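You operate a simulated robot arm through the tools that you are given. There is no shell and no other tool.

You run a simulated robot arm. Do the job below in one go: nothing can be reset, and whatever is moved stays where it is left.

JOB
Feed 4 washers into the blue-rimmed tub and put it back.
Fine: tub under the chute first; gate open to feed, closed after; none spilt. Set down upright: blue-rimmed tub.

Only the result counts: the job must be done as asked and must still hold three seconds after the hand-in. Knocking over, shifting, dropping, spilling or breaking anything else fails it.

ROBOT AND FRAMES
A 6-joint arm with a two-finger parallel gripper, fixed in place. Base frame: the origin is at the foot of the arm, x ahead of it, y to its left, z up; the work surface is at about z = 780. Readings come in mm, rad, newtons and seconds.
With the tool pointing down near the work surface it reaches from about 460 to 860 mm from the base axis. Its first joint turns from -2.007 to 2.007 rad. Payload 4.2 kg.
Tool frame: the origin (TCP) lies between the finger pads and is the grasp point; the fingertips stand 23 mm ahead of it; z points along the fingers, y is the line along which they close. The gripper opens to 94 mm. The fingers are 38 mm wide and 10 mm thick; the gripper's body (54 by 96 mm) begins 39 mm behind the TCP.
Orientation is that of the tool frame in the base frame, as a unit quaternion [w, x, y, z]. With the fingers straight down and closing along the base's y, the tool's x points along the base's -x, its y along +y and its z along -z.

CONTROLS
- The arm moves only by the tool move_arm. Its argument "rows" is a list of rows, each a list of 7 numbers: the shift along the tool's x, y, z in units of 50 mm (1.0 is 50 mm), then the turn, a rotation vector about the tool's x, y, z in units of 6 degrees (1.0 is 6 degrees), then the opening in per cent of the stroke, from 0 (shut) to 100 (fully open). In form: [[x, y, z, wx, wy, wz, gripper], ...]. A call has 1 to 20 rows; each row shifts and turns the commanded pose from where the row before left it, along the tool's axes as they then stand. A call with a number of a shift or a turn outside -1 to 1 is refused whole. Rows are played at 5 a second. More than 50 mm and 0.15 rad between two rows, or a gripper value outside its range, and nothing of the call is played. A pose out of reach is approached as far as the arm can. The call stops where the force on the tool passes 40 N (or 10 N more than at its start, if that is more) or the arm is blocked; 0.2 s more then pass. The fingers move at their own pace (about 108 mm/s each) and stop on an object; they squeeze with about 39 N. The grip force told is the motor's: it shows also when the fingers shut on nothing. Time passes only in rows, and 0.2 s behind the last, so rows that do not move let the fingers close. It gives the time, the measured TCP pose, the force on the tool (base axes), the opening and the grip force at its end, in the units of the frame above (readings bear some noise), with the torque about the TCP (base axes, N m) and any sound that the robot's microphone picked up, and new pictures: "show" is both (left out), scene, wrist or none.
- Cameras (640 x 400 px; columns grow to the right, rows downward): "scene" is fixed at [218.7, -498.6, 1369.9]; the picture's right is [0.89, -0.46, 0.00], its down [-0.19, -0.37, -0.91] and it looks along [0.42, 0.80, -0.42] (base axes); focal length 338 px, centre (320, 200). "wrist" rides on the gripper at [86, 16, -74] in the tool frame; the picture's right is [-0.18, 0.98, 0.00], its down [-0.58, -0.11, -0.81] and it looks along [-0.79, -0.15, 0.59] (tool axes); focal length 243 px, centre (320, 200).
- raise_lower(by): slides the trunk up (or, below 0, down) by that many mm; the arm rides with it, the base frame stays. It gives what a move gives, with no picture.
- locate(camera, pixels): for up to 12 pixels [column, row] of the newest picture of that camera ("zoom" is the newest enlarged one), the place [x, y, z] in the base frame of the surface seen there, good to about 3 mm. No time passes.
- zoom(camera, box): a new picture of the part [left, top, right, bottom] of that camera's present view, enlarged. No time passes.
- job_done(): hands the job in; it is judged then, once.

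Unless the task says otherwise, let go and move clear before handing in.

The tools are called as a command line: name --pt "numbers of a row" for each row, then --argument value for the rest, lists and objects as JSON in quotes. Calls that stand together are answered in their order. move_arm: Moves the arm, as the interface text tells. Its arguments: {"type":"object","properties":{"rows":{"type":"array","items":{"type":"array","items":{"type":"number"}}},"show":{"type":"string","enum":["both","scene","wrist","none"]}},"required":["rows"]} The other tools are called the same way: raise_lower (by) slides the trunk up or down; locate (camera, pixels) gives the place of the surface under pixels of a picture; zoom (camera, box) takes an enlarged picture of a part of a camera's view; job_done () hands the job in.

At the start:

```text
t: 0.0
tcp_pos: [557.5, 228.8, 1097.7]
orientation: [0.0, 0.0, 1.0, 0.0]
wrist_force: [0.2, 1.5, 1.4]
wrist_torque: [0.0, -0.03, -0.02]
grip_width: 94.1
grip_force: 0.0
trunk travel left (down, up): [-725.0, 265.0]
```

scene: 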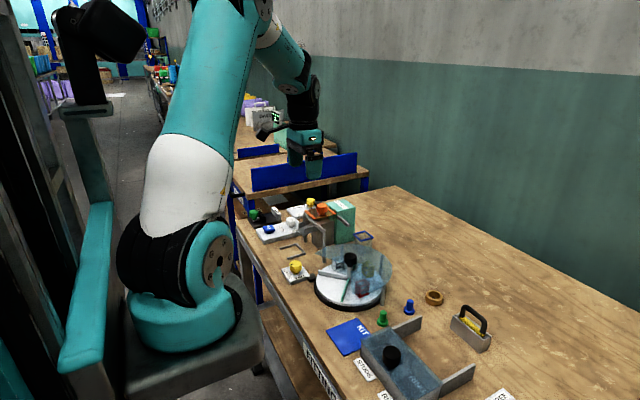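
wrist: 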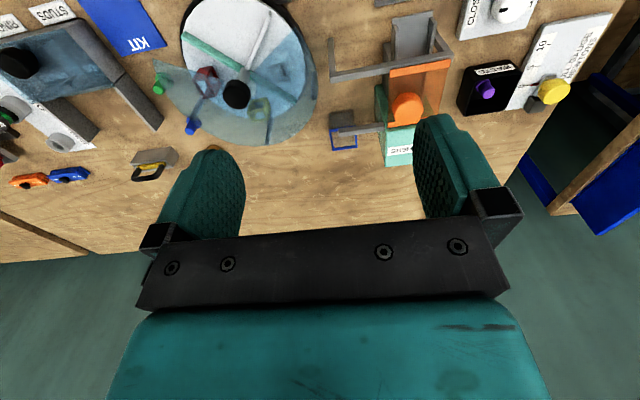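

The scene shows a workbench with several devices: a rotary covered tray near (350,285), and a dispenser near (325,215). I'll zoom in to identify the tub, chute and gate.

zoom --camera "scene" --box '[230, 180, 400, 290]'

zoom --camera "wrist" --box '[310, 0, 630, 200]'

zoom --camera "scene" --box '[300, 230, 540, 400]'

zoom --camera "wrist" --box '[0, 0, 330, 200]'

```text
3.64 times, centred on (315, 235) of scene
```

zoom: 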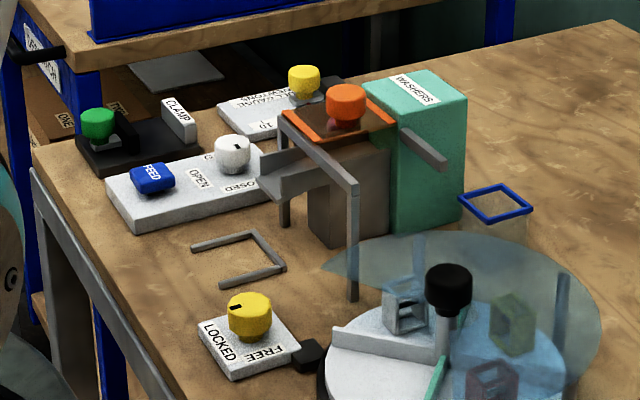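

```text
2.00 times, centred on (470, 100) of wrist
```

zoom: 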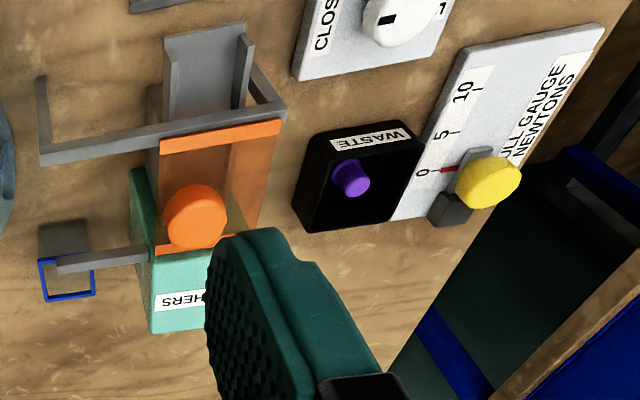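

```text
2.35 times, centred on (420, 315) of scene
```

zoom: 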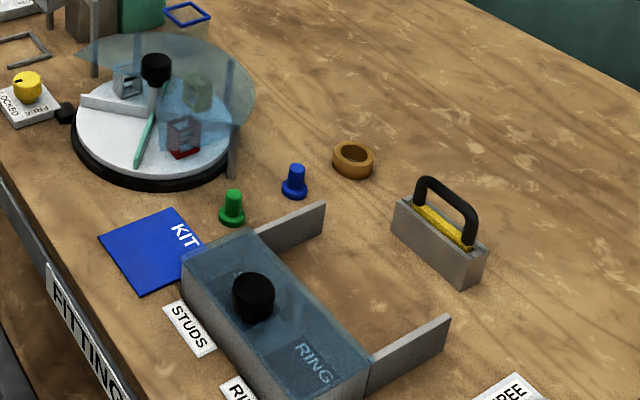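

```text
1.94 times, centred on (165, 100) of wrist
```

zoom: 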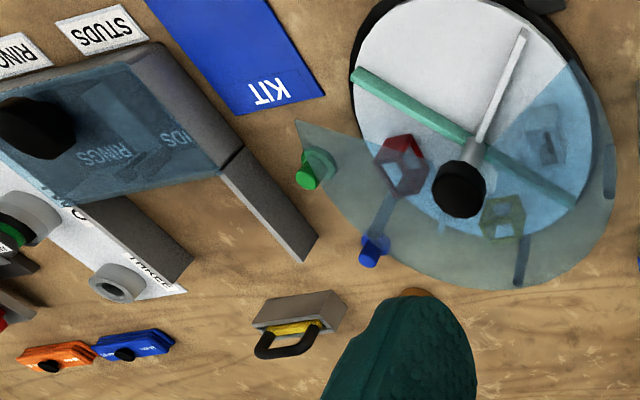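

The dispenser stands around (325,215), the tub with the blue rim at (364,238), and the gate knob and FEED button on the panel near (285,228). I'll zoom tighter and locate the key points.

zoom --camera "scene" --box '[250, 210, 330, 260]'

zoom --camera "scene" --box '[300, 190, 380, 240]'

locate --camera "scene" --pixels '[[270, 228], [291, 221], [281, 246], [298, 242], [304, 250], [288, 256], [354, 238], [371, 238], [362, 231], [363, 244], [322, 207], [348, 223]]'

locate --camera "wrist" --pixels '[[330, 130], [357, 130], [345, 145], [330, 115], [345, 120], [405, 107], [410, 40], [400, 70], [333, 45], [448, 50], [360, 128], [408, 25]]'

```text
8.00 times, centred on (290, 235) of scene
```

zoom: 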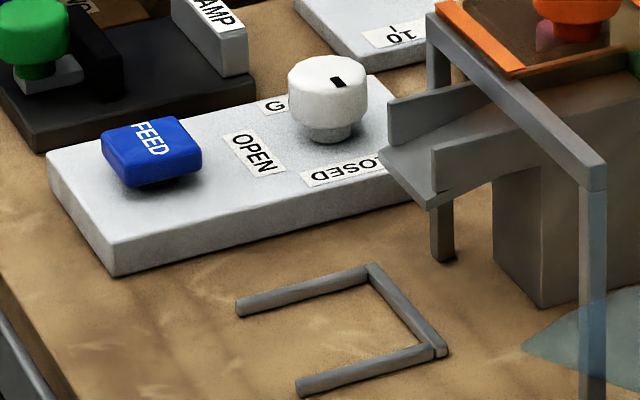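

```text
8.00 times, centred on (340, 215) of scene
```

zoom: 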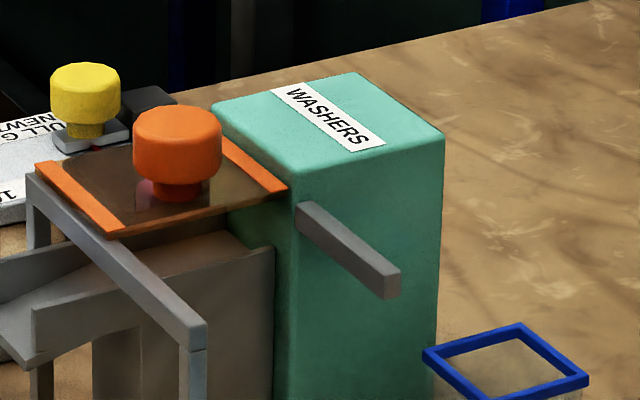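

```text
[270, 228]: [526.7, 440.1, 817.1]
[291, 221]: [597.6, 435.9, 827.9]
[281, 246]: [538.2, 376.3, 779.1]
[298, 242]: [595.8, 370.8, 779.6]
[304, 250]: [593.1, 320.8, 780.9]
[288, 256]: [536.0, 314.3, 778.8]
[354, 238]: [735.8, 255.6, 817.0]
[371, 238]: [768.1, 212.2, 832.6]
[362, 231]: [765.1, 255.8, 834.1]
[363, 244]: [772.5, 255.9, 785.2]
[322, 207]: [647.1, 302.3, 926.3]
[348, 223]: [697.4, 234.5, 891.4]
```

```text
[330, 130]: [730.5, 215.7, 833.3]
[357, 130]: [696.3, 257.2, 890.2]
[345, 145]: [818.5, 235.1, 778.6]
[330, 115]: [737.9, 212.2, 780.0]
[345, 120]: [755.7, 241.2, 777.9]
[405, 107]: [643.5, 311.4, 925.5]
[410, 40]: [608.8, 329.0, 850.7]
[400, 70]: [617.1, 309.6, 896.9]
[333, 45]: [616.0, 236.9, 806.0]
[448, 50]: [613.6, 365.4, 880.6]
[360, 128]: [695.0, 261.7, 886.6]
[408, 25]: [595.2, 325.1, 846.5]
```

The gate knob's pointer and the chute geometry matter most, so I'll zoom on the knob and panel and measure points there.

zoom --camera "scene" --box '[254, 212, 310, 247]'

locate --camera "zoom" --pixels '[[450, 40], [463, 78], [350, 30], [300, 100], [175, 130], [120, 75], [215, 75], [140, 60], [180, 60], [140, 40], [330, 120], [460, 140]]'

zoom --camera "wrist" --box '[440, 0, 540, 62]'

```text
11.43 times, centred on (282, 230) of scene
```

zoom: 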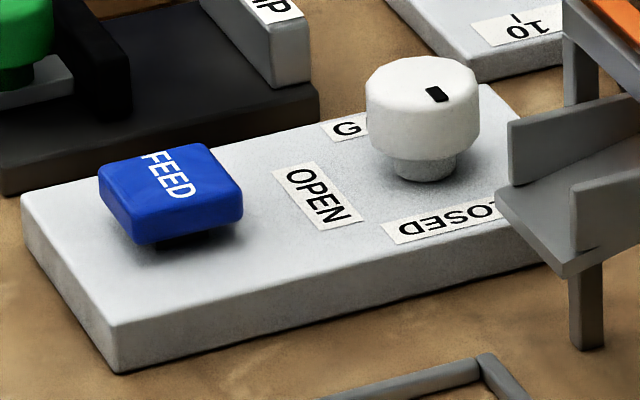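

```text
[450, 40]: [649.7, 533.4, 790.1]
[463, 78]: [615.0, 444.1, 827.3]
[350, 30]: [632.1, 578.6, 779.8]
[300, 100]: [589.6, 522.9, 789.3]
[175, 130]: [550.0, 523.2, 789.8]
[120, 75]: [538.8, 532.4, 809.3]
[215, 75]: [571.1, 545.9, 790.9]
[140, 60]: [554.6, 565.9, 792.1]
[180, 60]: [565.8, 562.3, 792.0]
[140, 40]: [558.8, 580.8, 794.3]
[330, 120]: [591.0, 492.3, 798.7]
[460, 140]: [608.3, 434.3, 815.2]
```

```text
6.40 times, centred on (490, 31) of wrist
```

zoom: 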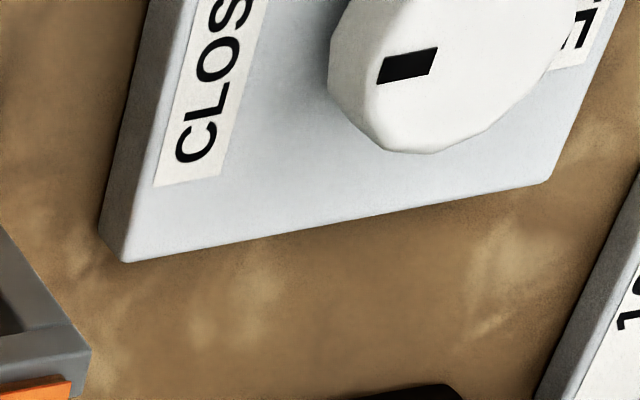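

The gate knob (about x 603, y 440) points toward CLOSED (-y) and OPEN lies toward -x, so it needs a quarter turn. Next I'll measure the chute, crossbar, cradle and green box.

zoom --camera "scene" --box '[276, 200, 340, 260]'

locate --camera "scene" --pixels '[[299, 222], [299, 227], [303, 235], [313, 226], [305, 229], [305, 211], [305, 214], [324, 232], [324, 235], [325, 254], [318, 220], [305, 241]]'

locate --camera "scene" --pixels '[[329, 205], [337, 202], [354, 206], [346, 211], [346, 230], [340, 216], [331, 212], [316, 218], [307, 213], [332, 240], [320, 240], [312, 235]]'

locate --camera "wrist" --pixels '[[393, 25], [430, 25], [392, 14], [432, 12], [393, 50], [430, 50], [430, 70], [393, 68], [380, 90], [385, 125], [386, 160], [412, 160]]'

locate --camera "scene" --pixels '[[284, 218], [296, 218], [290, 216], [288, 219], [262, 226], [275, 228], [268, 233], [268, 225], [276, 232], [263, 230], [256, 240], [265, 243]]'

```text
6.67 times, centred on (308, 230) of scene
```

zoom: 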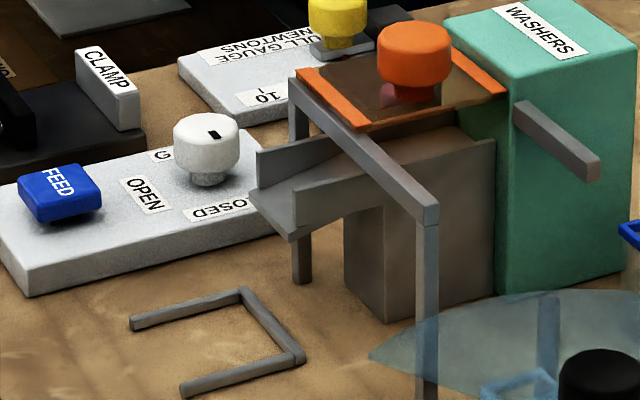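

```text
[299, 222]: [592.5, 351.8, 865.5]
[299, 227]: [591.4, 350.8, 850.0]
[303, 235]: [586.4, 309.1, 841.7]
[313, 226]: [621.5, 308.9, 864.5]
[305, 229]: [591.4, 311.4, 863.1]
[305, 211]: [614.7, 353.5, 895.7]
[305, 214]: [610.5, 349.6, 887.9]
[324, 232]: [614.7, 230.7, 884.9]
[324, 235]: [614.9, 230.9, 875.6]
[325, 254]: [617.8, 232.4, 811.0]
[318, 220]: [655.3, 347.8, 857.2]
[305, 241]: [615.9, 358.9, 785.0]
```

```text
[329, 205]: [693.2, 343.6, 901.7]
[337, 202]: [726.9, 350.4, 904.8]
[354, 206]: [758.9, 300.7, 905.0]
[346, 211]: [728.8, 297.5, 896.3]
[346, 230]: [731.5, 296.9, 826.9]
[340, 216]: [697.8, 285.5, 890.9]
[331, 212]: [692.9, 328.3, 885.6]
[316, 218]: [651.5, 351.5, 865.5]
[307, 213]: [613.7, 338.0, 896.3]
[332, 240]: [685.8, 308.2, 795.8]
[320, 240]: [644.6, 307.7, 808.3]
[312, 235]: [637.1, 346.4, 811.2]
```

```text
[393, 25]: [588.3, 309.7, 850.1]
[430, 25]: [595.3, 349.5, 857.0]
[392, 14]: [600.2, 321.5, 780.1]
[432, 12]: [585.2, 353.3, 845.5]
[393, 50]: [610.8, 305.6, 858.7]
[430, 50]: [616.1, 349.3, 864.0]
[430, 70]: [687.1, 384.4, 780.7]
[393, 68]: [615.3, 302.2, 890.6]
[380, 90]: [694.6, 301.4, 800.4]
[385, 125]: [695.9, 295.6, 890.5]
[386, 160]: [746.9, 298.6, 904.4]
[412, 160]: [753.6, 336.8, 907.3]
```

```text
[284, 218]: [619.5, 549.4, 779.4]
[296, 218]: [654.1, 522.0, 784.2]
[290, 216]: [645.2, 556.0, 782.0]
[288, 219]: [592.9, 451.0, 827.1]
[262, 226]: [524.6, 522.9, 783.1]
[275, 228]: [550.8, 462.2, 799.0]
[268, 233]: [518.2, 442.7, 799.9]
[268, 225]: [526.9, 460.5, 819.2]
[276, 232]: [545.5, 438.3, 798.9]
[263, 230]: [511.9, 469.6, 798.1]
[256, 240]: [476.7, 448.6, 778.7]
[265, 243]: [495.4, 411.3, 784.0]
```

The green box spans about x 695–760, y 297–355, the bar sits at x≈697, z≈890, and the chute tip is near x 585, z 842. I'll refine the tub, cradle, bar end and the neighbouring turntable.

zoom --camera "scene" --box '[340, 214, 388, 254]'

locate --camera "zoom" --pixels '[[184, 238], [340, 156], [432, 225], [296, 310], [250, 200], [400, 195], [360, 275], [240, 275], [400, 300], [215, 300], [295, 380], [120, 115]]'

locate --camera "scene" --pixels '[[280.3, 248.4], [296.5, 243.8], [305, 253.5], [287.8, 258.5], [350, 259], [372, 247], [392, 265], [393, 280], [318, 253], [350, 245], [378, 300], [360, 296]]'

locate --camera "wrist" --pixels '[[235, 95], [160, 65], [220, 150], [310, 80], [268, 135], [270, 5], [205, 80], [261, 105], [345, 30], [338, 131], [339, 125], [340, 134]]'

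```text
10.00 times, centred on (364, 234) of scene
```

zoom: 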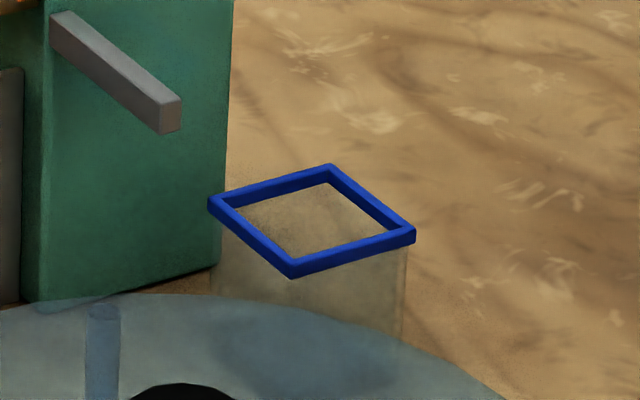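

```text
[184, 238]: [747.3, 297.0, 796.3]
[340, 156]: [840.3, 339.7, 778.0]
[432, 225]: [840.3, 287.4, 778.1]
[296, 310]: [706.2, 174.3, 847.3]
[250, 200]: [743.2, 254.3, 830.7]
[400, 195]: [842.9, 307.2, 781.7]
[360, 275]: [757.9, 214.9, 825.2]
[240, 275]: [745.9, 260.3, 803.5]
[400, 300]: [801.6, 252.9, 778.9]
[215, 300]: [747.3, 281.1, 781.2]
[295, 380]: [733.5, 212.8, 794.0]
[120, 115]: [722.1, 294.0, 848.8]
```

```text
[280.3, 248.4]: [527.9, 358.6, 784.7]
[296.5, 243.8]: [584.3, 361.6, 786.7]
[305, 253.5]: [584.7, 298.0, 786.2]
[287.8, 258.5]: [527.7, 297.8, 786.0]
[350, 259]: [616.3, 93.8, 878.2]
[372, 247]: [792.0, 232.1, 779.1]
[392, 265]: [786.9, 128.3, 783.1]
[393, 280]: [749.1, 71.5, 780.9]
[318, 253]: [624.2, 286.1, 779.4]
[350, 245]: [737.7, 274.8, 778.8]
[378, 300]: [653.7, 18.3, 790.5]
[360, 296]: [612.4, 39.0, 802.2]
```

```text
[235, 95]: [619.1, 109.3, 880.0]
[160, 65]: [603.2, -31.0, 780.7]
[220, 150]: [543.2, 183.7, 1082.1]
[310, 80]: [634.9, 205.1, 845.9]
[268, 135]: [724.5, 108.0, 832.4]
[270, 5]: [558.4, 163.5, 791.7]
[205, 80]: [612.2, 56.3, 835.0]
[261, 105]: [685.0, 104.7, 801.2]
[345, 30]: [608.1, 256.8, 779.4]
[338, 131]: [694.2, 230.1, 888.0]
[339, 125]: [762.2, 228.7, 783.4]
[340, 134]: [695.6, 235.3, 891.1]
```

The tub rim is at about x 732–772, y 212–256, z 834, and the cradle is about y 298–361 with its back bar at x≈584. I need to see how large the wrist camera housing is, and refine the tub rim corners.

zoom --camera "scene" --box '[250, 80, 350, 190]'

zoom --camera "scene" --box '[340, 214, 388, 254]'

locate --camera "zoom" --pixels '[[214, 204], [330, 168], [410, 235], [293, 270], [270, 185], [370, 200], [350, 252], [250, 238], [165, 125], [75, 20], [160, 98], [400, 260]]'

```text
3.64 times, centred on (300, 135) of scene
```

zoom: 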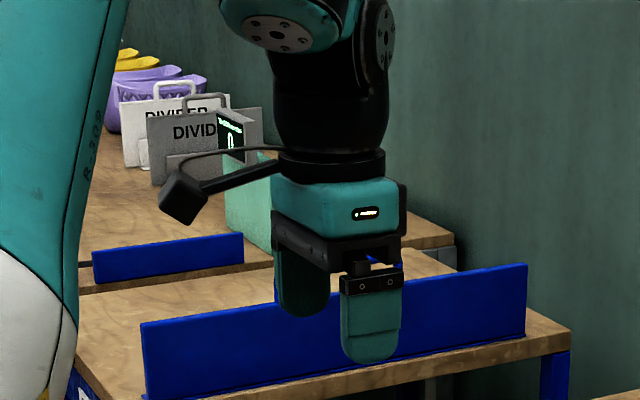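

```text
10.00 times, centred on (364, 234) of scene
```

zoom: 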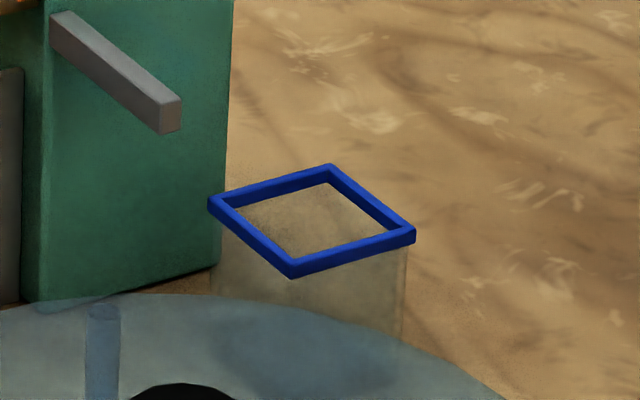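

```text
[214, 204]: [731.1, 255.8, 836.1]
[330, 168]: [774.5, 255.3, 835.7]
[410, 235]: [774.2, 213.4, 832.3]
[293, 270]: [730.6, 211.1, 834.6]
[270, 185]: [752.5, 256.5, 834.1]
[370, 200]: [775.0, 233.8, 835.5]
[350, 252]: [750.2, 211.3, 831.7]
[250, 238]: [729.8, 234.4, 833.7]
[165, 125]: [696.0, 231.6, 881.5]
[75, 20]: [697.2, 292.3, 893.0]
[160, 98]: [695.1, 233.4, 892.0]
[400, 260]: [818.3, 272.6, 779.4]
```

The tub is a 45 mm square centred near (752.5, 233.5). I'll now check the knob, FEED button and the objects near the knob (WASTE box, gauge knob, clamp).

zoom --camera "scene" --box '[254, 205, 310, 240]'

locate --camera "zoom" --pixels '[[372, 180], [470, 160], [425, 140], [420, 180], [437, 174], [425, 215], [395, 245], [105, 260], [180, 225], [240, 270], [140, 310], [170, 265]]'

locate --camera "wrist" --pixels '[[486, 87], [470, 75], [525, 65], [515, 110], [462, 115], [555, 92], [540, 85], [510, 5], [500, 15], [525, 15], [590, 30], [490, 10]]'

locate --camera "scene" --pixels '[[311, 200], [256, 213], [276, 211], [282, 214], [256, 209], [304, 203], [320, 198], [297, 207]]'

```text
11.43 times, centred on (282, 222) of scene
```

zoom: 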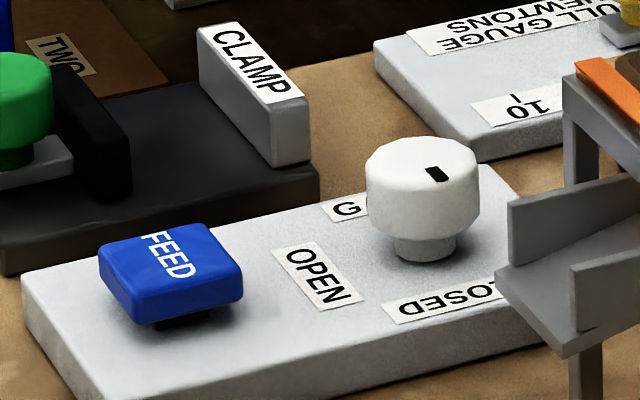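

```text
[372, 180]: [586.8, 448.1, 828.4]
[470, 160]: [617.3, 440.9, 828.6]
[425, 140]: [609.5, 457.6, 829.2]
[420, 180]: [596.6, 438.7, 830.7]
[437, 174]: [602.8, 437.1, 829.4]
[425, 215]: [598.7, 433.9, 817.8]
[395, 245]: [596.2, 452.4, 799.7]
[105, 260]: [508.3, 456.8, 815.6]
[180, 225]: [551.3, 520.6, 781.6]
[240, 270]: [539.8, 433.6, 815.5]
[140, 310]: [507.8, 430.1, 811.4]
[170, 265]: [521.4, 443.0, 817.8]
```

```text
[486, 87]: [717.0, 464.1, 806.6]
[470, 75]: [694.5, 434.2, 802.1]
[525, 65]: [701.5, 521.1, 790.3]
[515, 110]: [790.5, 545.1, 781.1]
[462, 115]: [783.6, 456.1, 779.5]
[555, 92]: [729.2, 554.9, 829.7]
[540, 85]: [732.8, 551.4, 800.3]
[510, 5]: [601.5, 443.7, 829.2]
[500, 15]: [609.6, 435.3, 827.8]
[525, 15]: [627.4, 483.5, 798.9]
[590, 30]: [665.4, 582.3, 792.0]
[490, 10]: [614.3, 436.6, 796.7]
```

```text
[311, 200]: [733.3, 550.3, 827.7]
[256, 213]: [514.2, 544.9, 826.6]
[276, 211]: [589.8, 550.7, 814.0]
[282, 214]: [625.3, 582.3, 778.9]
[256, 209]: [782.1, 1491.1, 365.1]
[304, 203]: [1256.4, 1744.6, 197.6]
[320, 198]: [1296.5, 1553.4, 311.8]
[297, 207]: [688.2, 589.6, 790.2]
```

Everything is measured: the knob is centred at about (602, 444, 829) and the FEED button at about (524, 446, 817). I'll move high above the tub with an 8° lean toward the base (clear of the bar at x≈697) and partly open fingers.

move_arm --pt "-0.975 0.024 0 0 0 0 68" --pt "-0.975 0.024 0 0 0 0 68" --pt "-0.975 0.024 0 0 0 0 68" --pt "-0.975 0.024 0 0 0 0 68" --pt "0 0 0.78 0 0 0 68" --pt "0 0 0.78 0 0 0 68" --pt "0 0 0.78 0 0 0 68" --pt "0 0 0 0 -0.667 0 68" --pt "0 0 0 0 -0.667 0 68" --pt "0 0 0 0 0 0 68"

```text
t: 2.2
tcp_pos: [752.7, 234.0, 980.7]
orientation: [0.069, -0.001, 0.998, -0.001]
wrist_force: [0.6, 0.0, -0.3]
wrist_torque: [-0.02, 0.02, -0.03]
grip_width: 63.8
grip_force: 0.1
trunk travel left (down, up): [-725.0, 265.0]
```

scene: 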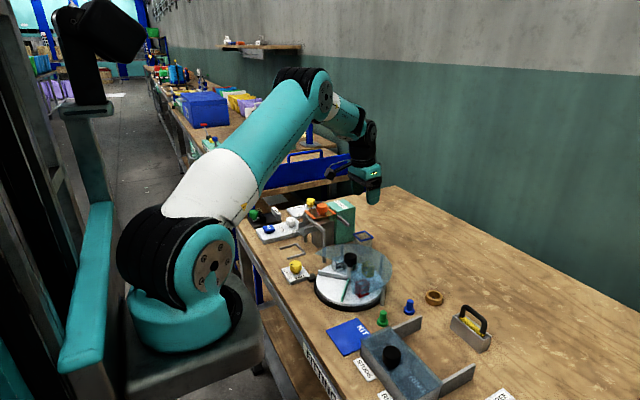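
wrist: 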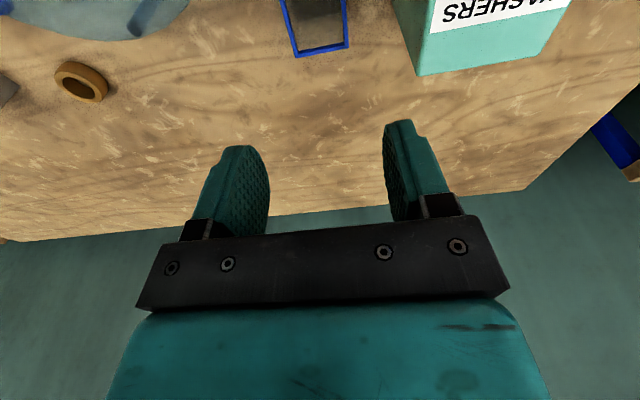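

The lean is right and the arm is above the tub (rim visible at 315,20 in the wrist view). I'll descend vertically to z≈900 and check.

move_arm --pt "0.11 -0.005 0.786 0 0 0 68" --pt "0.11 -0.005 0.786 0 0 0 68" --pt "0 0 0 0 0 0 68"

zoom --camera "scene" --box '[300, 150, 420, 260]'

```text
t: 3.0
tcp_pos: [753.5, 233.6, 901.9]
orientation: [0.07, 0.0, 0.998, 0.001]
wrist_force: [-0.5, 0.2, 0.4]
wrist_torque: [0.04, -0.02, -0.01]
grip_width: 63.7
grip_force: 0.1
trunk travel left (down, up): [-725.0, 265.0]
```

scene: 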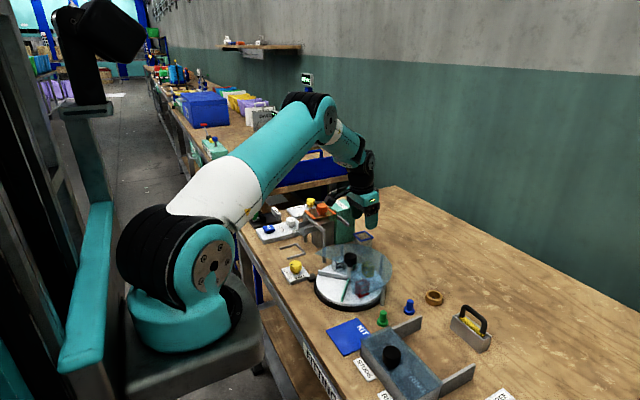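
wrist: 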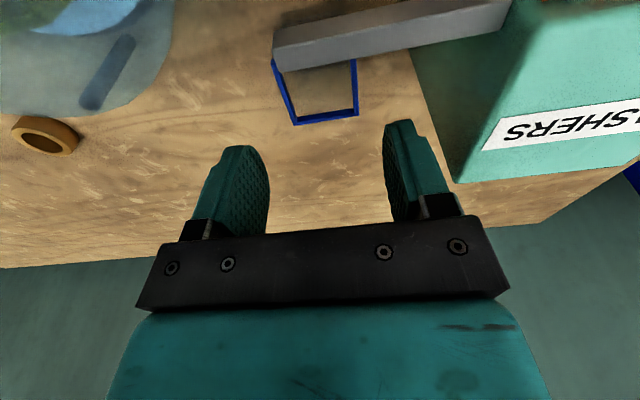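

```text
3.64 times, centred on (360, 205) of scene
```

zoom: 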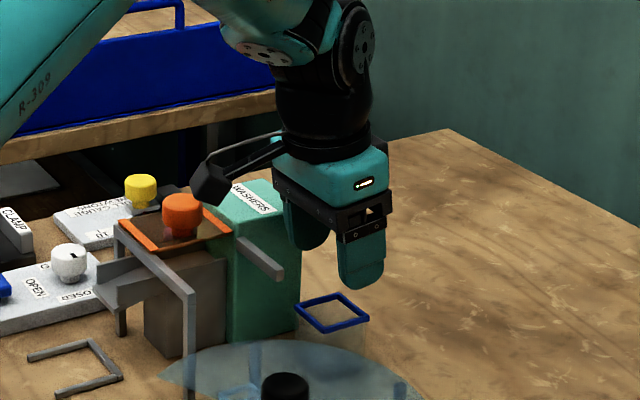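

The tub rim sits midway between the fingers (columns ~275–358 around mid ~318), and the camera housing clears the bar. I'll go down to z≈825 without closing.

move_arm --pt "0.112 0 0.51 0 0 0 68" --pt "0.07 0 0.51 0 0 0 68" --pt "0.07 0 0.51 0 0 0 68" --pt "0 0 0 0 0 0 68"

zoom --camera "scene" --box '[310, 180, 400, 260]'

```text
t: 4.0
tcp_pos: [752.3, 234.6, 824.2]
orientation: [0.071, 0.001, 0.997, 0.0]
wrist_force: [-0.8, 1.0, 0.3]
wrist_torque: [0.0, -0.01, -0.02]
grip_width: 63.9
grip_force: 0.1
trunk travel left (down, up): [-725.0, 265.0]
```

scene: 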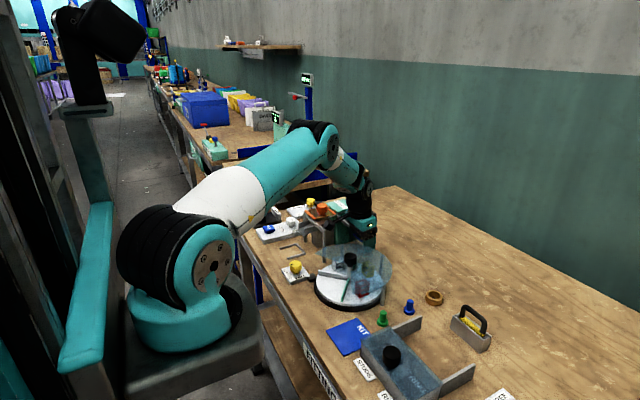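
wrist: 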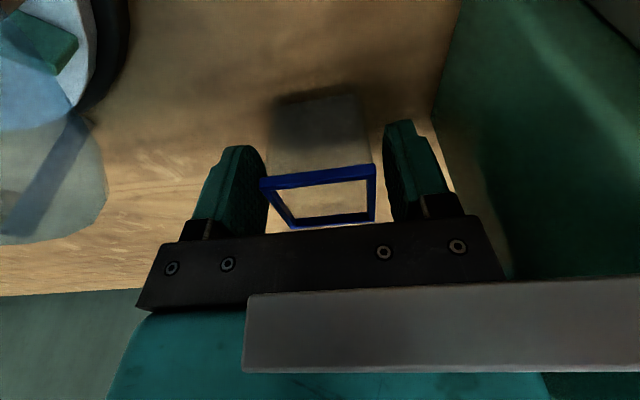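

```text
5.00 times, centred on (355, 220) of scene
```

zoom: 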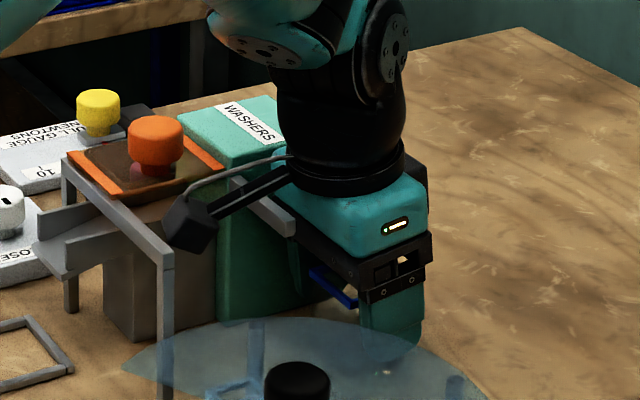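

The tub is centred between the fingers with clearance to the bar. I'll close on it.

move_arm --pt "0 0 0 0 0 0 40" --pt "0 0 0 0 0 0 20" --pt "0 0 0 0 0 0 20" --pt "0 0 0 0 0 0 20" --show "wrist"

```text
t: 5.0
tcp_pos: [750.1, 233.5, 824.1]
orientation: [0.069, -0.001, 0.998, 0.0]
wrist_force: [0.8, -0.2, -0.4]
wrist_torque: [0.01, -0.04, 0.05]
grip_width: 45.3
grip_force: 39.2
trunk travel left (down, up): [-725.0, 265.0]
```

wrist: 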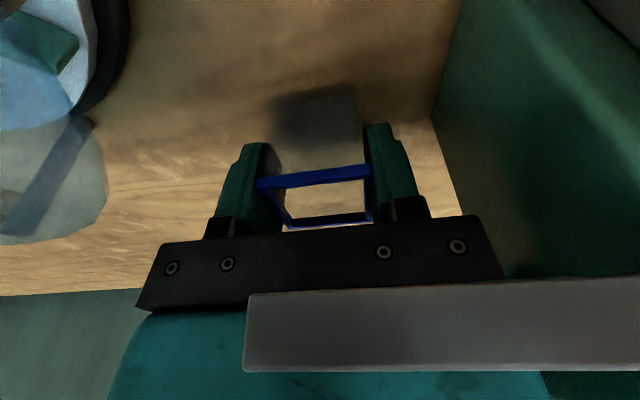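

The grip holds at 45.3 mm with 39 N. I'll lift straight up to about z=1010.

move_arm --pt "-0.042 0 -0.297 0 0 0 20" --pt "-0.1 0 -0.71 0 0 0 20" --pt "-0.1 0 -0.71 0 0 0 20" --pt "-0.1 0 -0.71 0 0 0 20" --pt "-0.1 0 -0.71 0 0 0 20" --pt "-0.083 0 -0.594 0 0 0 20" --pt "0 0 0 0 0 0 20"

```text
t: 6.6
tcp_pos: [751.1, 234.6, 1012.4]
orientation: [0.07, -0.001, 0.998, 0.0]
wrist_force: [0.5, 0.4, -0.1]
wrist_torque: [0.02, 0.06, 0.0]
grip_width: 45.3
grip_force: 39.3
trunk travel left (down, up): [-725.0, 265.0]
```

scene: 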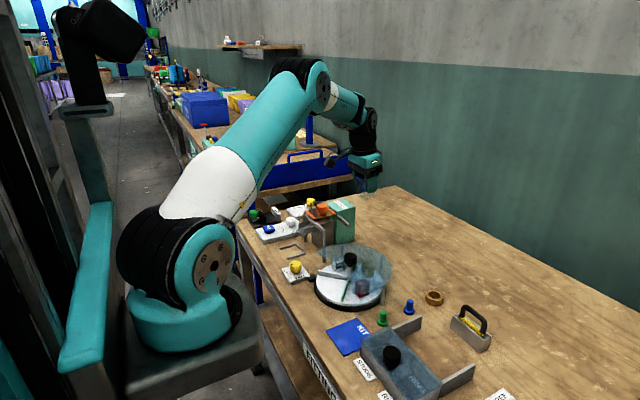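
wrist: 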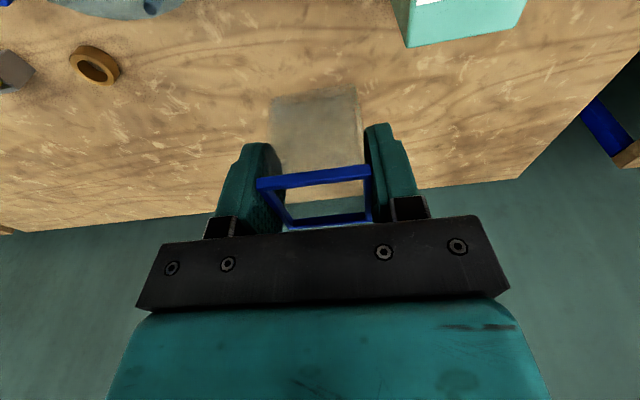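

Lifted cleanly. Before traversing I'll measure the cradle precisely.

zoom --camera "scene" --box '[272, 236, 312, 264]'

locate --camera "zoom" --pixels '[[260, 155], [265, 165], [430, 200], [455, 190], [370, 330], [380, 345], [505, 285], [395, 130], [135, 200], [250, 360], [140, 190], [255, 350]]'

```text
14.29 times, centred on (292, 250) of scene
```

zoom: 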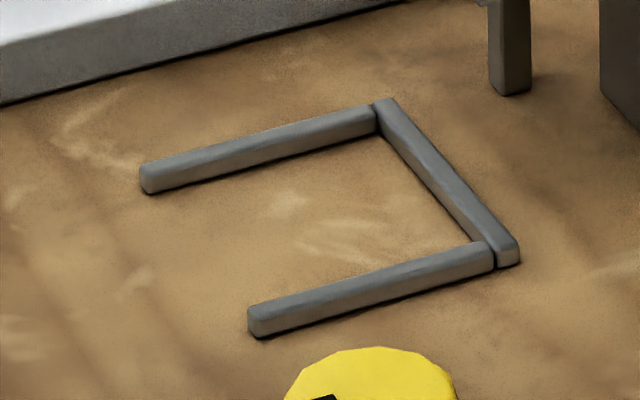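

```text
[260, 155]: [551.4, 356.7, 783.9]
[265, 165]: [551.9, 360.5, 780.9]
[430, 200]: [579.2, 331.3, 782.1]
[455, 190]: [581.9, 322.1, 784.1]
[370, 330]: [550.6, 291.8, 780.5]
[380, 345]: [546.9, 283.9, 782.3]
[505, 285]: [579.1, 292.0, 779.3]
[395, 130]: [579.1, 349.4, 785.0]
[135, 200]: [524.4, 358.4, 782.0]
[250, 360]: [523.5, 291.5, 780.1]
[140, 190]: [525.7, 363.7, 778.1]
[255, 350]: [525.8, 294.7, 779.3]
```

The cradle's bars show clearly; I'll locate the bars' top and inner edges.

locate --camera "zoom" --pixels '[[260, 137], [260, 146], [265, 152], [370, 278], [370, 289], [360, 305], [450, 180], [440, 190], [390, 103], [512, 245], [150, 168], [258, 312]]'

```text
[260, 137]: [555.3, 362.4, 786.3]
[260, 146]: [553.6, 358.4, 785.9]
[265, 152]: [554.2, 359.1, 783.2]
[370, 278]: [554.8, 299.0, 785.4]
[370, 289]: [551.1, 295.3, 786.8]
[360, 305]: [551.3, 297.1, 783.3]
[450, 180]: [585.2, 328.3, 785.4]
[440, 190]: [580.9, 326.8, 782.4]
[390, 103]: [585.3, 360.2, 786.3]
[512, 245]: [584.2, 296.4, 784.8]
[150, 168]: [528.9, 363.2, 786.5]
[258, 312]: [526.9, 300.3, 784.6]
```

The cradle's inner gap is about y 301–357 with its back at x≈581, so the target tub centre is (555, 329). I'll traverse at height.

move_arm --pt "0.782 0.382 -0.11 0 0 0 20" --pt "0.782 0.382 -0.11 0 0 0 20" --pt "0.782 0.382 -0.11 0 0 0 20" --pt "0.782 0.382 -0.11 0 0 0 20" --pt "0.782 0.382 -0.11 0 0 0 20" --pt "0 0 0 0 0 0 20" --pt "0 0 0 0 0 0 20"

```text
t: 8.2
tcp_pos: [553.9, 328.5, 1013.1]
orientation: [0.07, 0.0, 0.998, -0.001]
wrist_force: [0.4, -0.2, -0.8]
wrist_torque: [0.02, -0.01, 0.01]
grip_width: 45.3
grip_force: 39.4
trunk travel left (down, up): [-725.0, 265.0]
```

scene: 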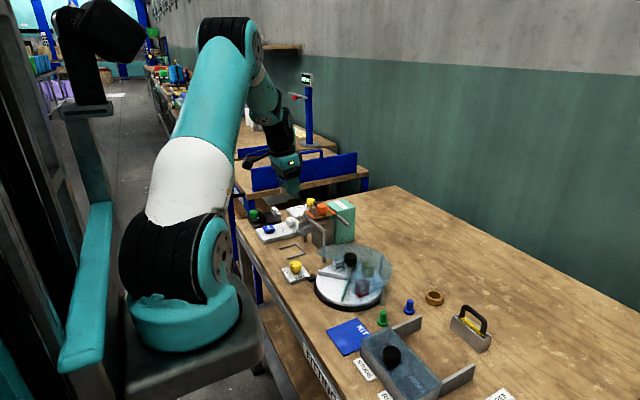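
wrist: 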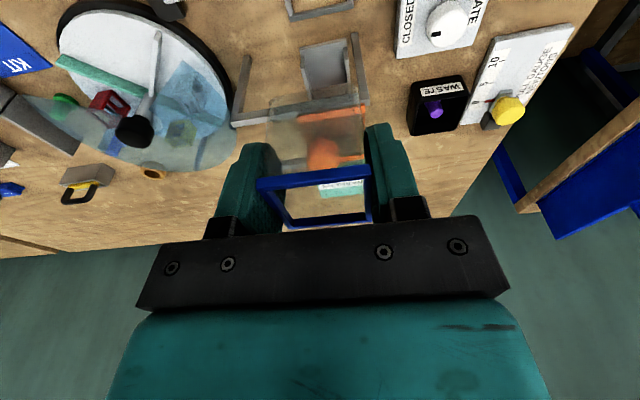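

Over the cradle at (554, 328.5). I'll descend vertically to about z=870 and check clearance to the chute tip.

move_arm --pt "0.099 0 0.703 0 0 0 20" --pt "0.099 0 0.703 0 0 0 20" --pt "0.099 0 0.703 0 0 0 20" --pt "0.099 0 0.703 0 0 0 20" --pt "0 0 0 0 0 0 20"

zoom --camera "scene" --box '[250, 190, 350, 270]'

```text
t: 9.4
tcp_pos: [553.0, 329.2, 869.2]
orientation: [0.069, 0.0, 0.998, 0.0]
wrist_force: [1.0, 0.2, -0.1]
wrist_torque: [0.0, -0.02, -0.03]
grip_width: 45.4
grip_force: 39.4
trunk travel left (down, up): [-725.0, 265.0]
```

scene: 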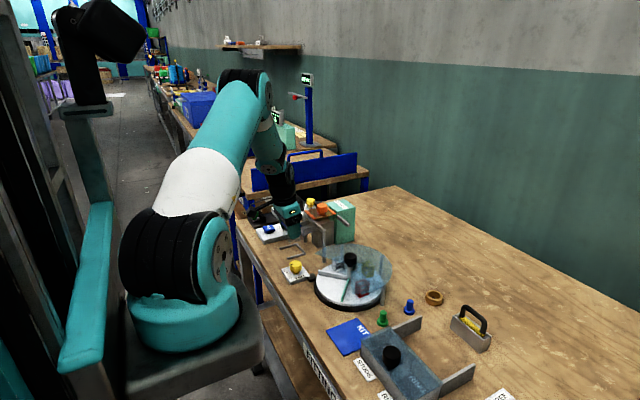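
wrist: 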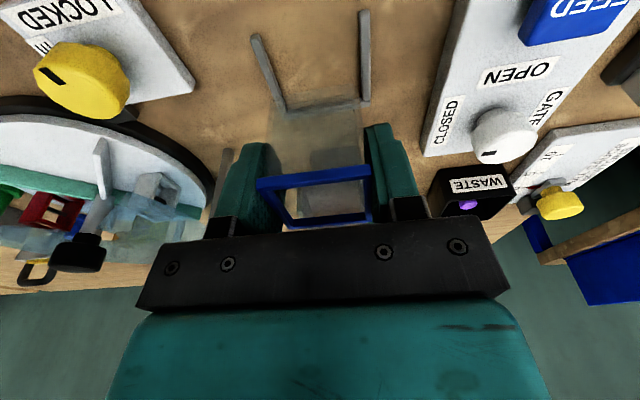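

```text
5.00 times, centred on (300, 230) of scene
```

zoom: 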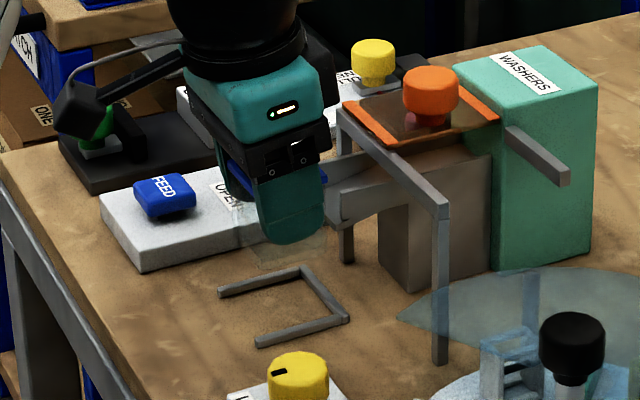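

Clear of the chute by a good margin. I'll lower the last 44 mm into the cradle to z≈825.

move_arm --pt "0.04 0 0.3 0 0 0 20" --pt "0.04 0 0.3 0 0 0 20" --pt "0.035 0 0.2 0 0 0 20" --pt "0.012 0 0.085 0 0 0 20" --pt "0 0 0 0 0 0 20"

zoom --camera "scene" --box '[250, 190, 350, 270]'

```text
t: 10.6
tcp_pos: [553.6, 329.0, 826.9]
orientation: [0.07, -0.001, 0.998, 0.0]
wrist_force: [1.4, 0.0, -0.8]
wrist_torque: [-0.02, 0.04, -0.04]
grip_width: 45.5
grip_force: 39.0
trunk travel left (down, up): [-725.0, 265.0]
```

scene: 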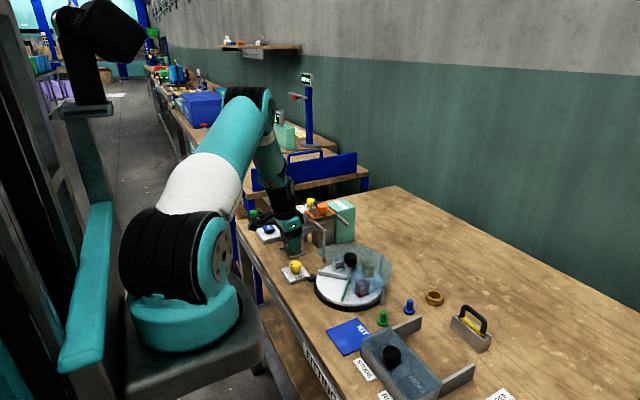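
wrist: 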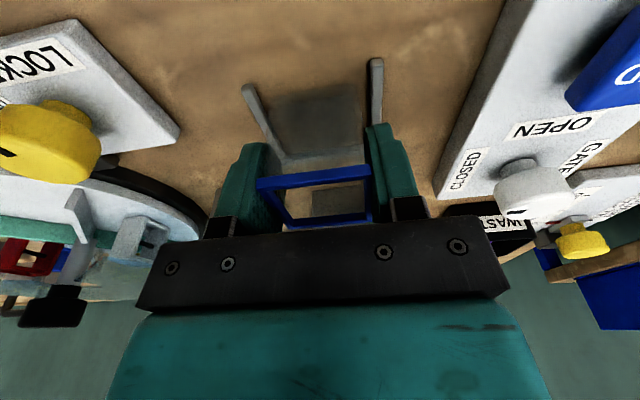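

```text
5.00 times, centred on (300, 230) of scene
```

zoom: 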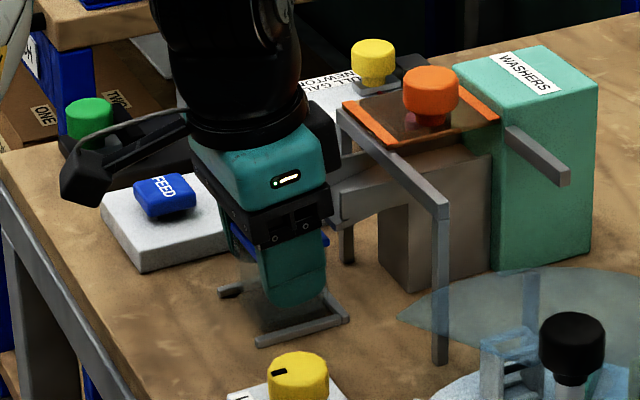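

The tub's base is between the cradle arms, about 2–3 mm above the table. I'll ease it down in small steps watching the force.

move_arm --pt "0.003 0 0.02 0 0 0 20" --pt "0.003 0 0.02 0 0 0 20" --pt "0 0 0 0 0 0 20" --pt "0 0 0 0 0 0 20" --show "none"

```text
t: 11.6
tcp_pos: [553.7, 330.7, 824.4]
orientation: [0.069, 0.0, 0.998, 0.0]
wrist_force: [0.0, -1.0, 1.6]
wrist_torque: [0.06, 0.06, -0.01]
grip_width: 45.3
grip_force: 39.2
trunk travel left (down, up): [-725.0, 265.0]
```

The tub is at its table height (824.4, matching the pick height). I'll release to a modest opening and lift straight up.

move_arm --pt "0 0 0 0 0 0 52" --pt "0 0 0 0 0 0 60" --pt "0 0 0 0 0 0 64" --pt "-0.04 0 -0.297 0 0 0 64" --pt "-0.1 0 -0.71 0 0 0 64" --pt "-0.1 0 -0.71 0 0 0 64" --pt "-0.1 0 -0.71 0 0 0 64" --pt "-0.042 0 -0.3 0 0 0 64" --pt "0 0 0 0 0 0 64"

zoom --camera "scene" --box '[260, 210, 330, 266]'

```text
t: 13.6
tcp_pos: [552.8, 329.6, 960.9]
orientation: [0.07, 0.0, 0.998, 0.0]
wrist_force: [0.3, -0.1, 0.0]
wrist_torque: [-0.01, 0.0, 0.0]
grip_width: 60.1
grip_force: 0.1
trunk travel left (down, up): [-725.0, 265.0]
```

scene: 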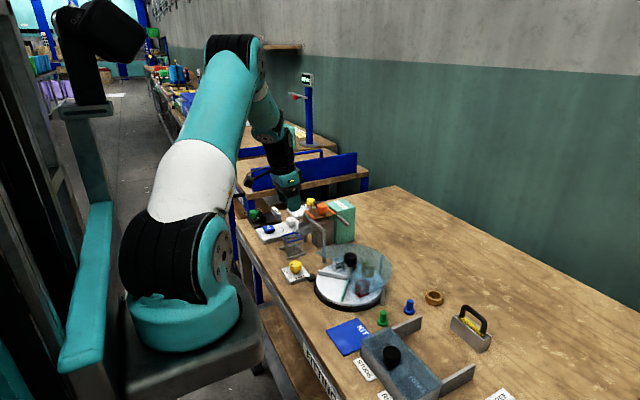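
wrist: 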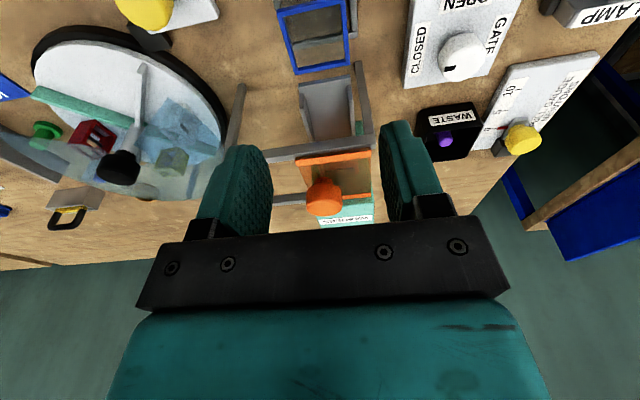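

```text
7.14 times, centred on (295, 238) of scene
```

zoom: 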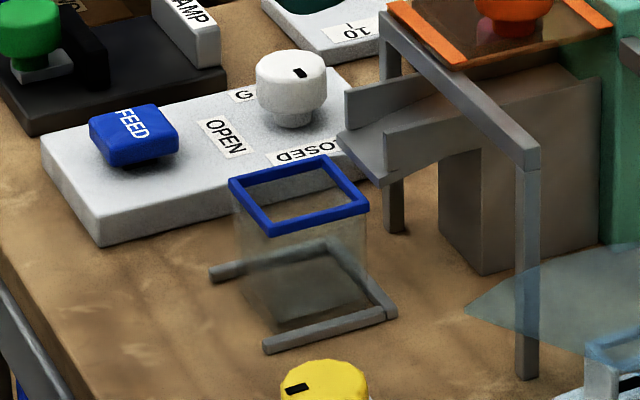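

The tub stands upright in the cradle below the chute lip (rim at (232–368,155–235) in the zoom). I'll check its exact place relative to the chute tip.

locate --camera "zoom" --pixels '[[234, 182], [325, 158], [364, 206], [270, 231], [345, 140], [381, 180], [345, 180], [302, 262], [300, 73], [290, 62], [258, 68], [326, 62]]'

zoom --camera "wrist" --box '[240, 0, 400, 100]'

zoom --camera "wrist" --box '[400, 0, 520, 100]'

```text
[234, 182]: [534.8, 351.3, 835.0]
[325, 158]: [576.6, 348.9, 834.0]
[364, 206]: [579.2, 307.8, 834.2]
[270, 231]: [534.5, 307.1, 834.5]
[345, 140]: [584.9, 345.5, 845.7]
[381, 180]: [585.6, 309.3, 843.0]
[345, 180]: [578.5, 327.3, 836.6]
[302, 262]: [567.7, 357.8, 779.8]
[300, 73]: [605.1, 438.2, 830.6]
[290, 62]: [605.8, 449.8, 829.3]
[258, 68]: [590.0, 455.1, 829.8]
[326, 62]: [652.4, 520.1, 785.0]
```

```text
4.00 times, centred on (320, 50) of wrist
```

zoom: 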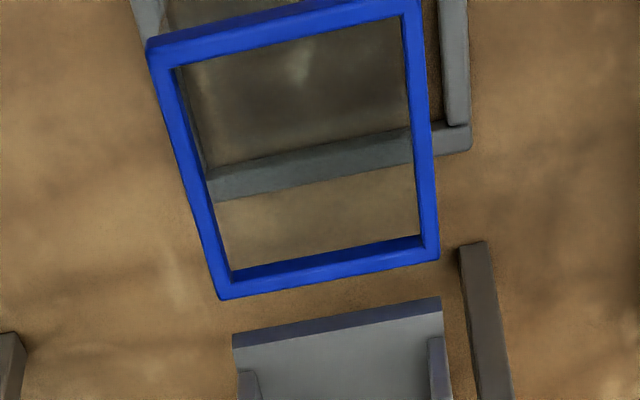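

```text
4.00 times, centred on (460, 50) of wrist
```

zoom: 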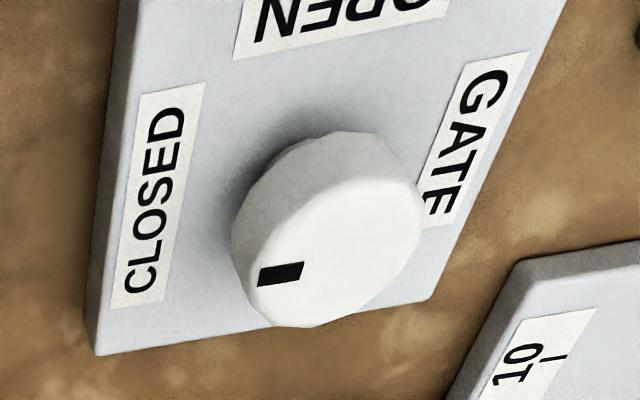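

The tub centre is (556.5, 329), right in front of the chute lip (x 585, y 309–351). Next is the gate knob: I'll return the tool to vertical, move over the knob at about (602, 443.5), and hover.

move_arm --pt "0 0 0 0 0.667 0 55" --pt "0 0 0 0 0.667 0 55" --pt "-0.327 0.76 0 0 0 0 55" --pt "-0.327 0.76 0 0 0 0 55" --pt "-0.327 0.76 0 0 0 0 55" --pt "0 0 0.9 0 0 0 55" --pt "0 0 0.9 0 0 0 55" --pt "0 0 0 0 0 0 55"

zoom --camera "scene" --box '[250, 180, 340, 250]'

```text
t: 15.4
tcp_pos: [601.8, 444.5, 870.7]
orientation: [0.0, 0.0, 1.0, 0.0]
wrist_force: [-0.8, 0.4, 1.1]
wrist_torque: [-0.01, 0.0, -0.01]
grip_width: 51.6
grip_force: 0.0
trunk travel left (down, up): [-725.0, 265.0]
```

scene: 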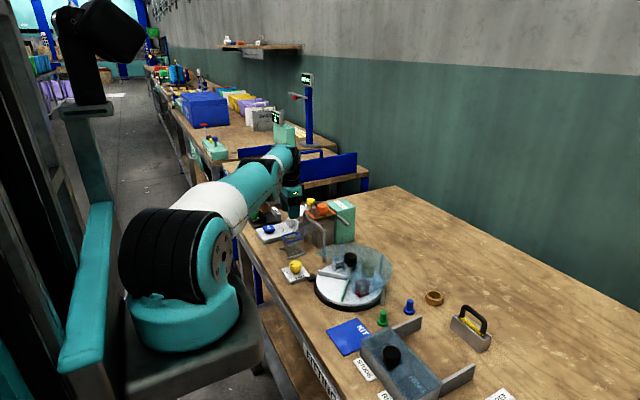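
wrist: 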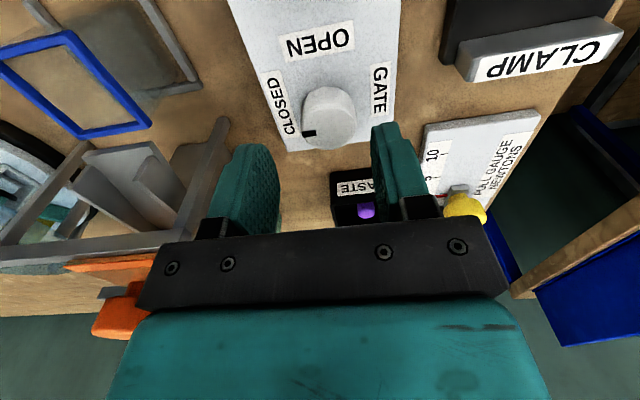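

```text
5.71 times, centred on (295, 215) of scene
```

zoom: 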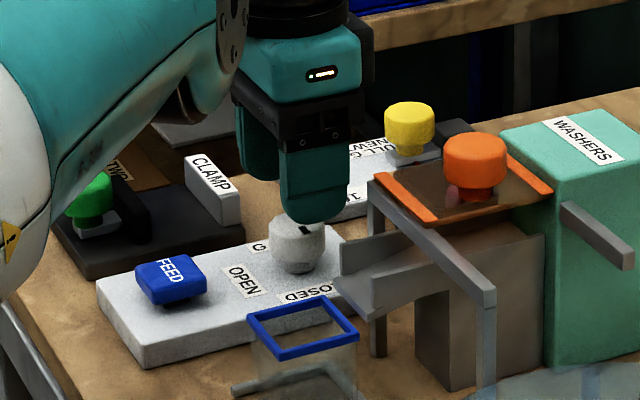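

Hovering above the knob. I'll locate its edges from the wrist view to centre precisely.

zoom --camera "wrist" --box '[250, 60, 410, 170]'

locate --camera "wrist" --pixels '[[304, 130], [355, 127], [330, 103], [330, 147], [345, 143], [312, 140], [329, 125], [309, 132], [320, 120]]'

```text
3.64 times, centred on (330, 115) of wrist
```

zoom: 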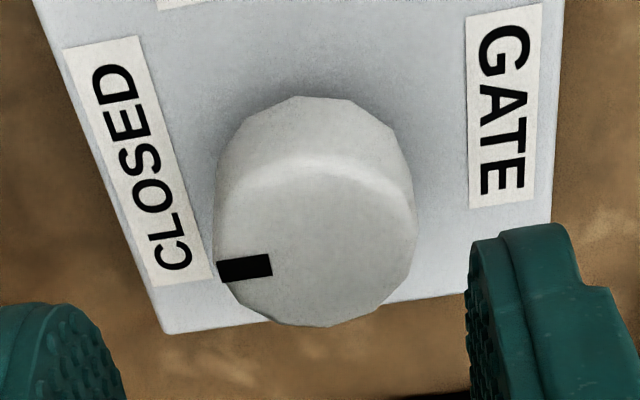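

```text
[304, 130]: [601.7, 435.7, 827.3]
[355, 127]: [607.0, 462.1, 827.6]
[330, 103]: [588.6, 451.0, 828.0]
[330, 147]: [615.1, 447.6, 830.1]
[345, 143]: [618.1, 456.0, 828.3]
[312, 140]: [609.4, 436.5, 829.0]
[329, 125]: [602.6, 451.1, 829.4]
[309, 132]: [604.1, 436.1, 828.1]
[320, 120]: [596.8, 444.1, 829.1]
```

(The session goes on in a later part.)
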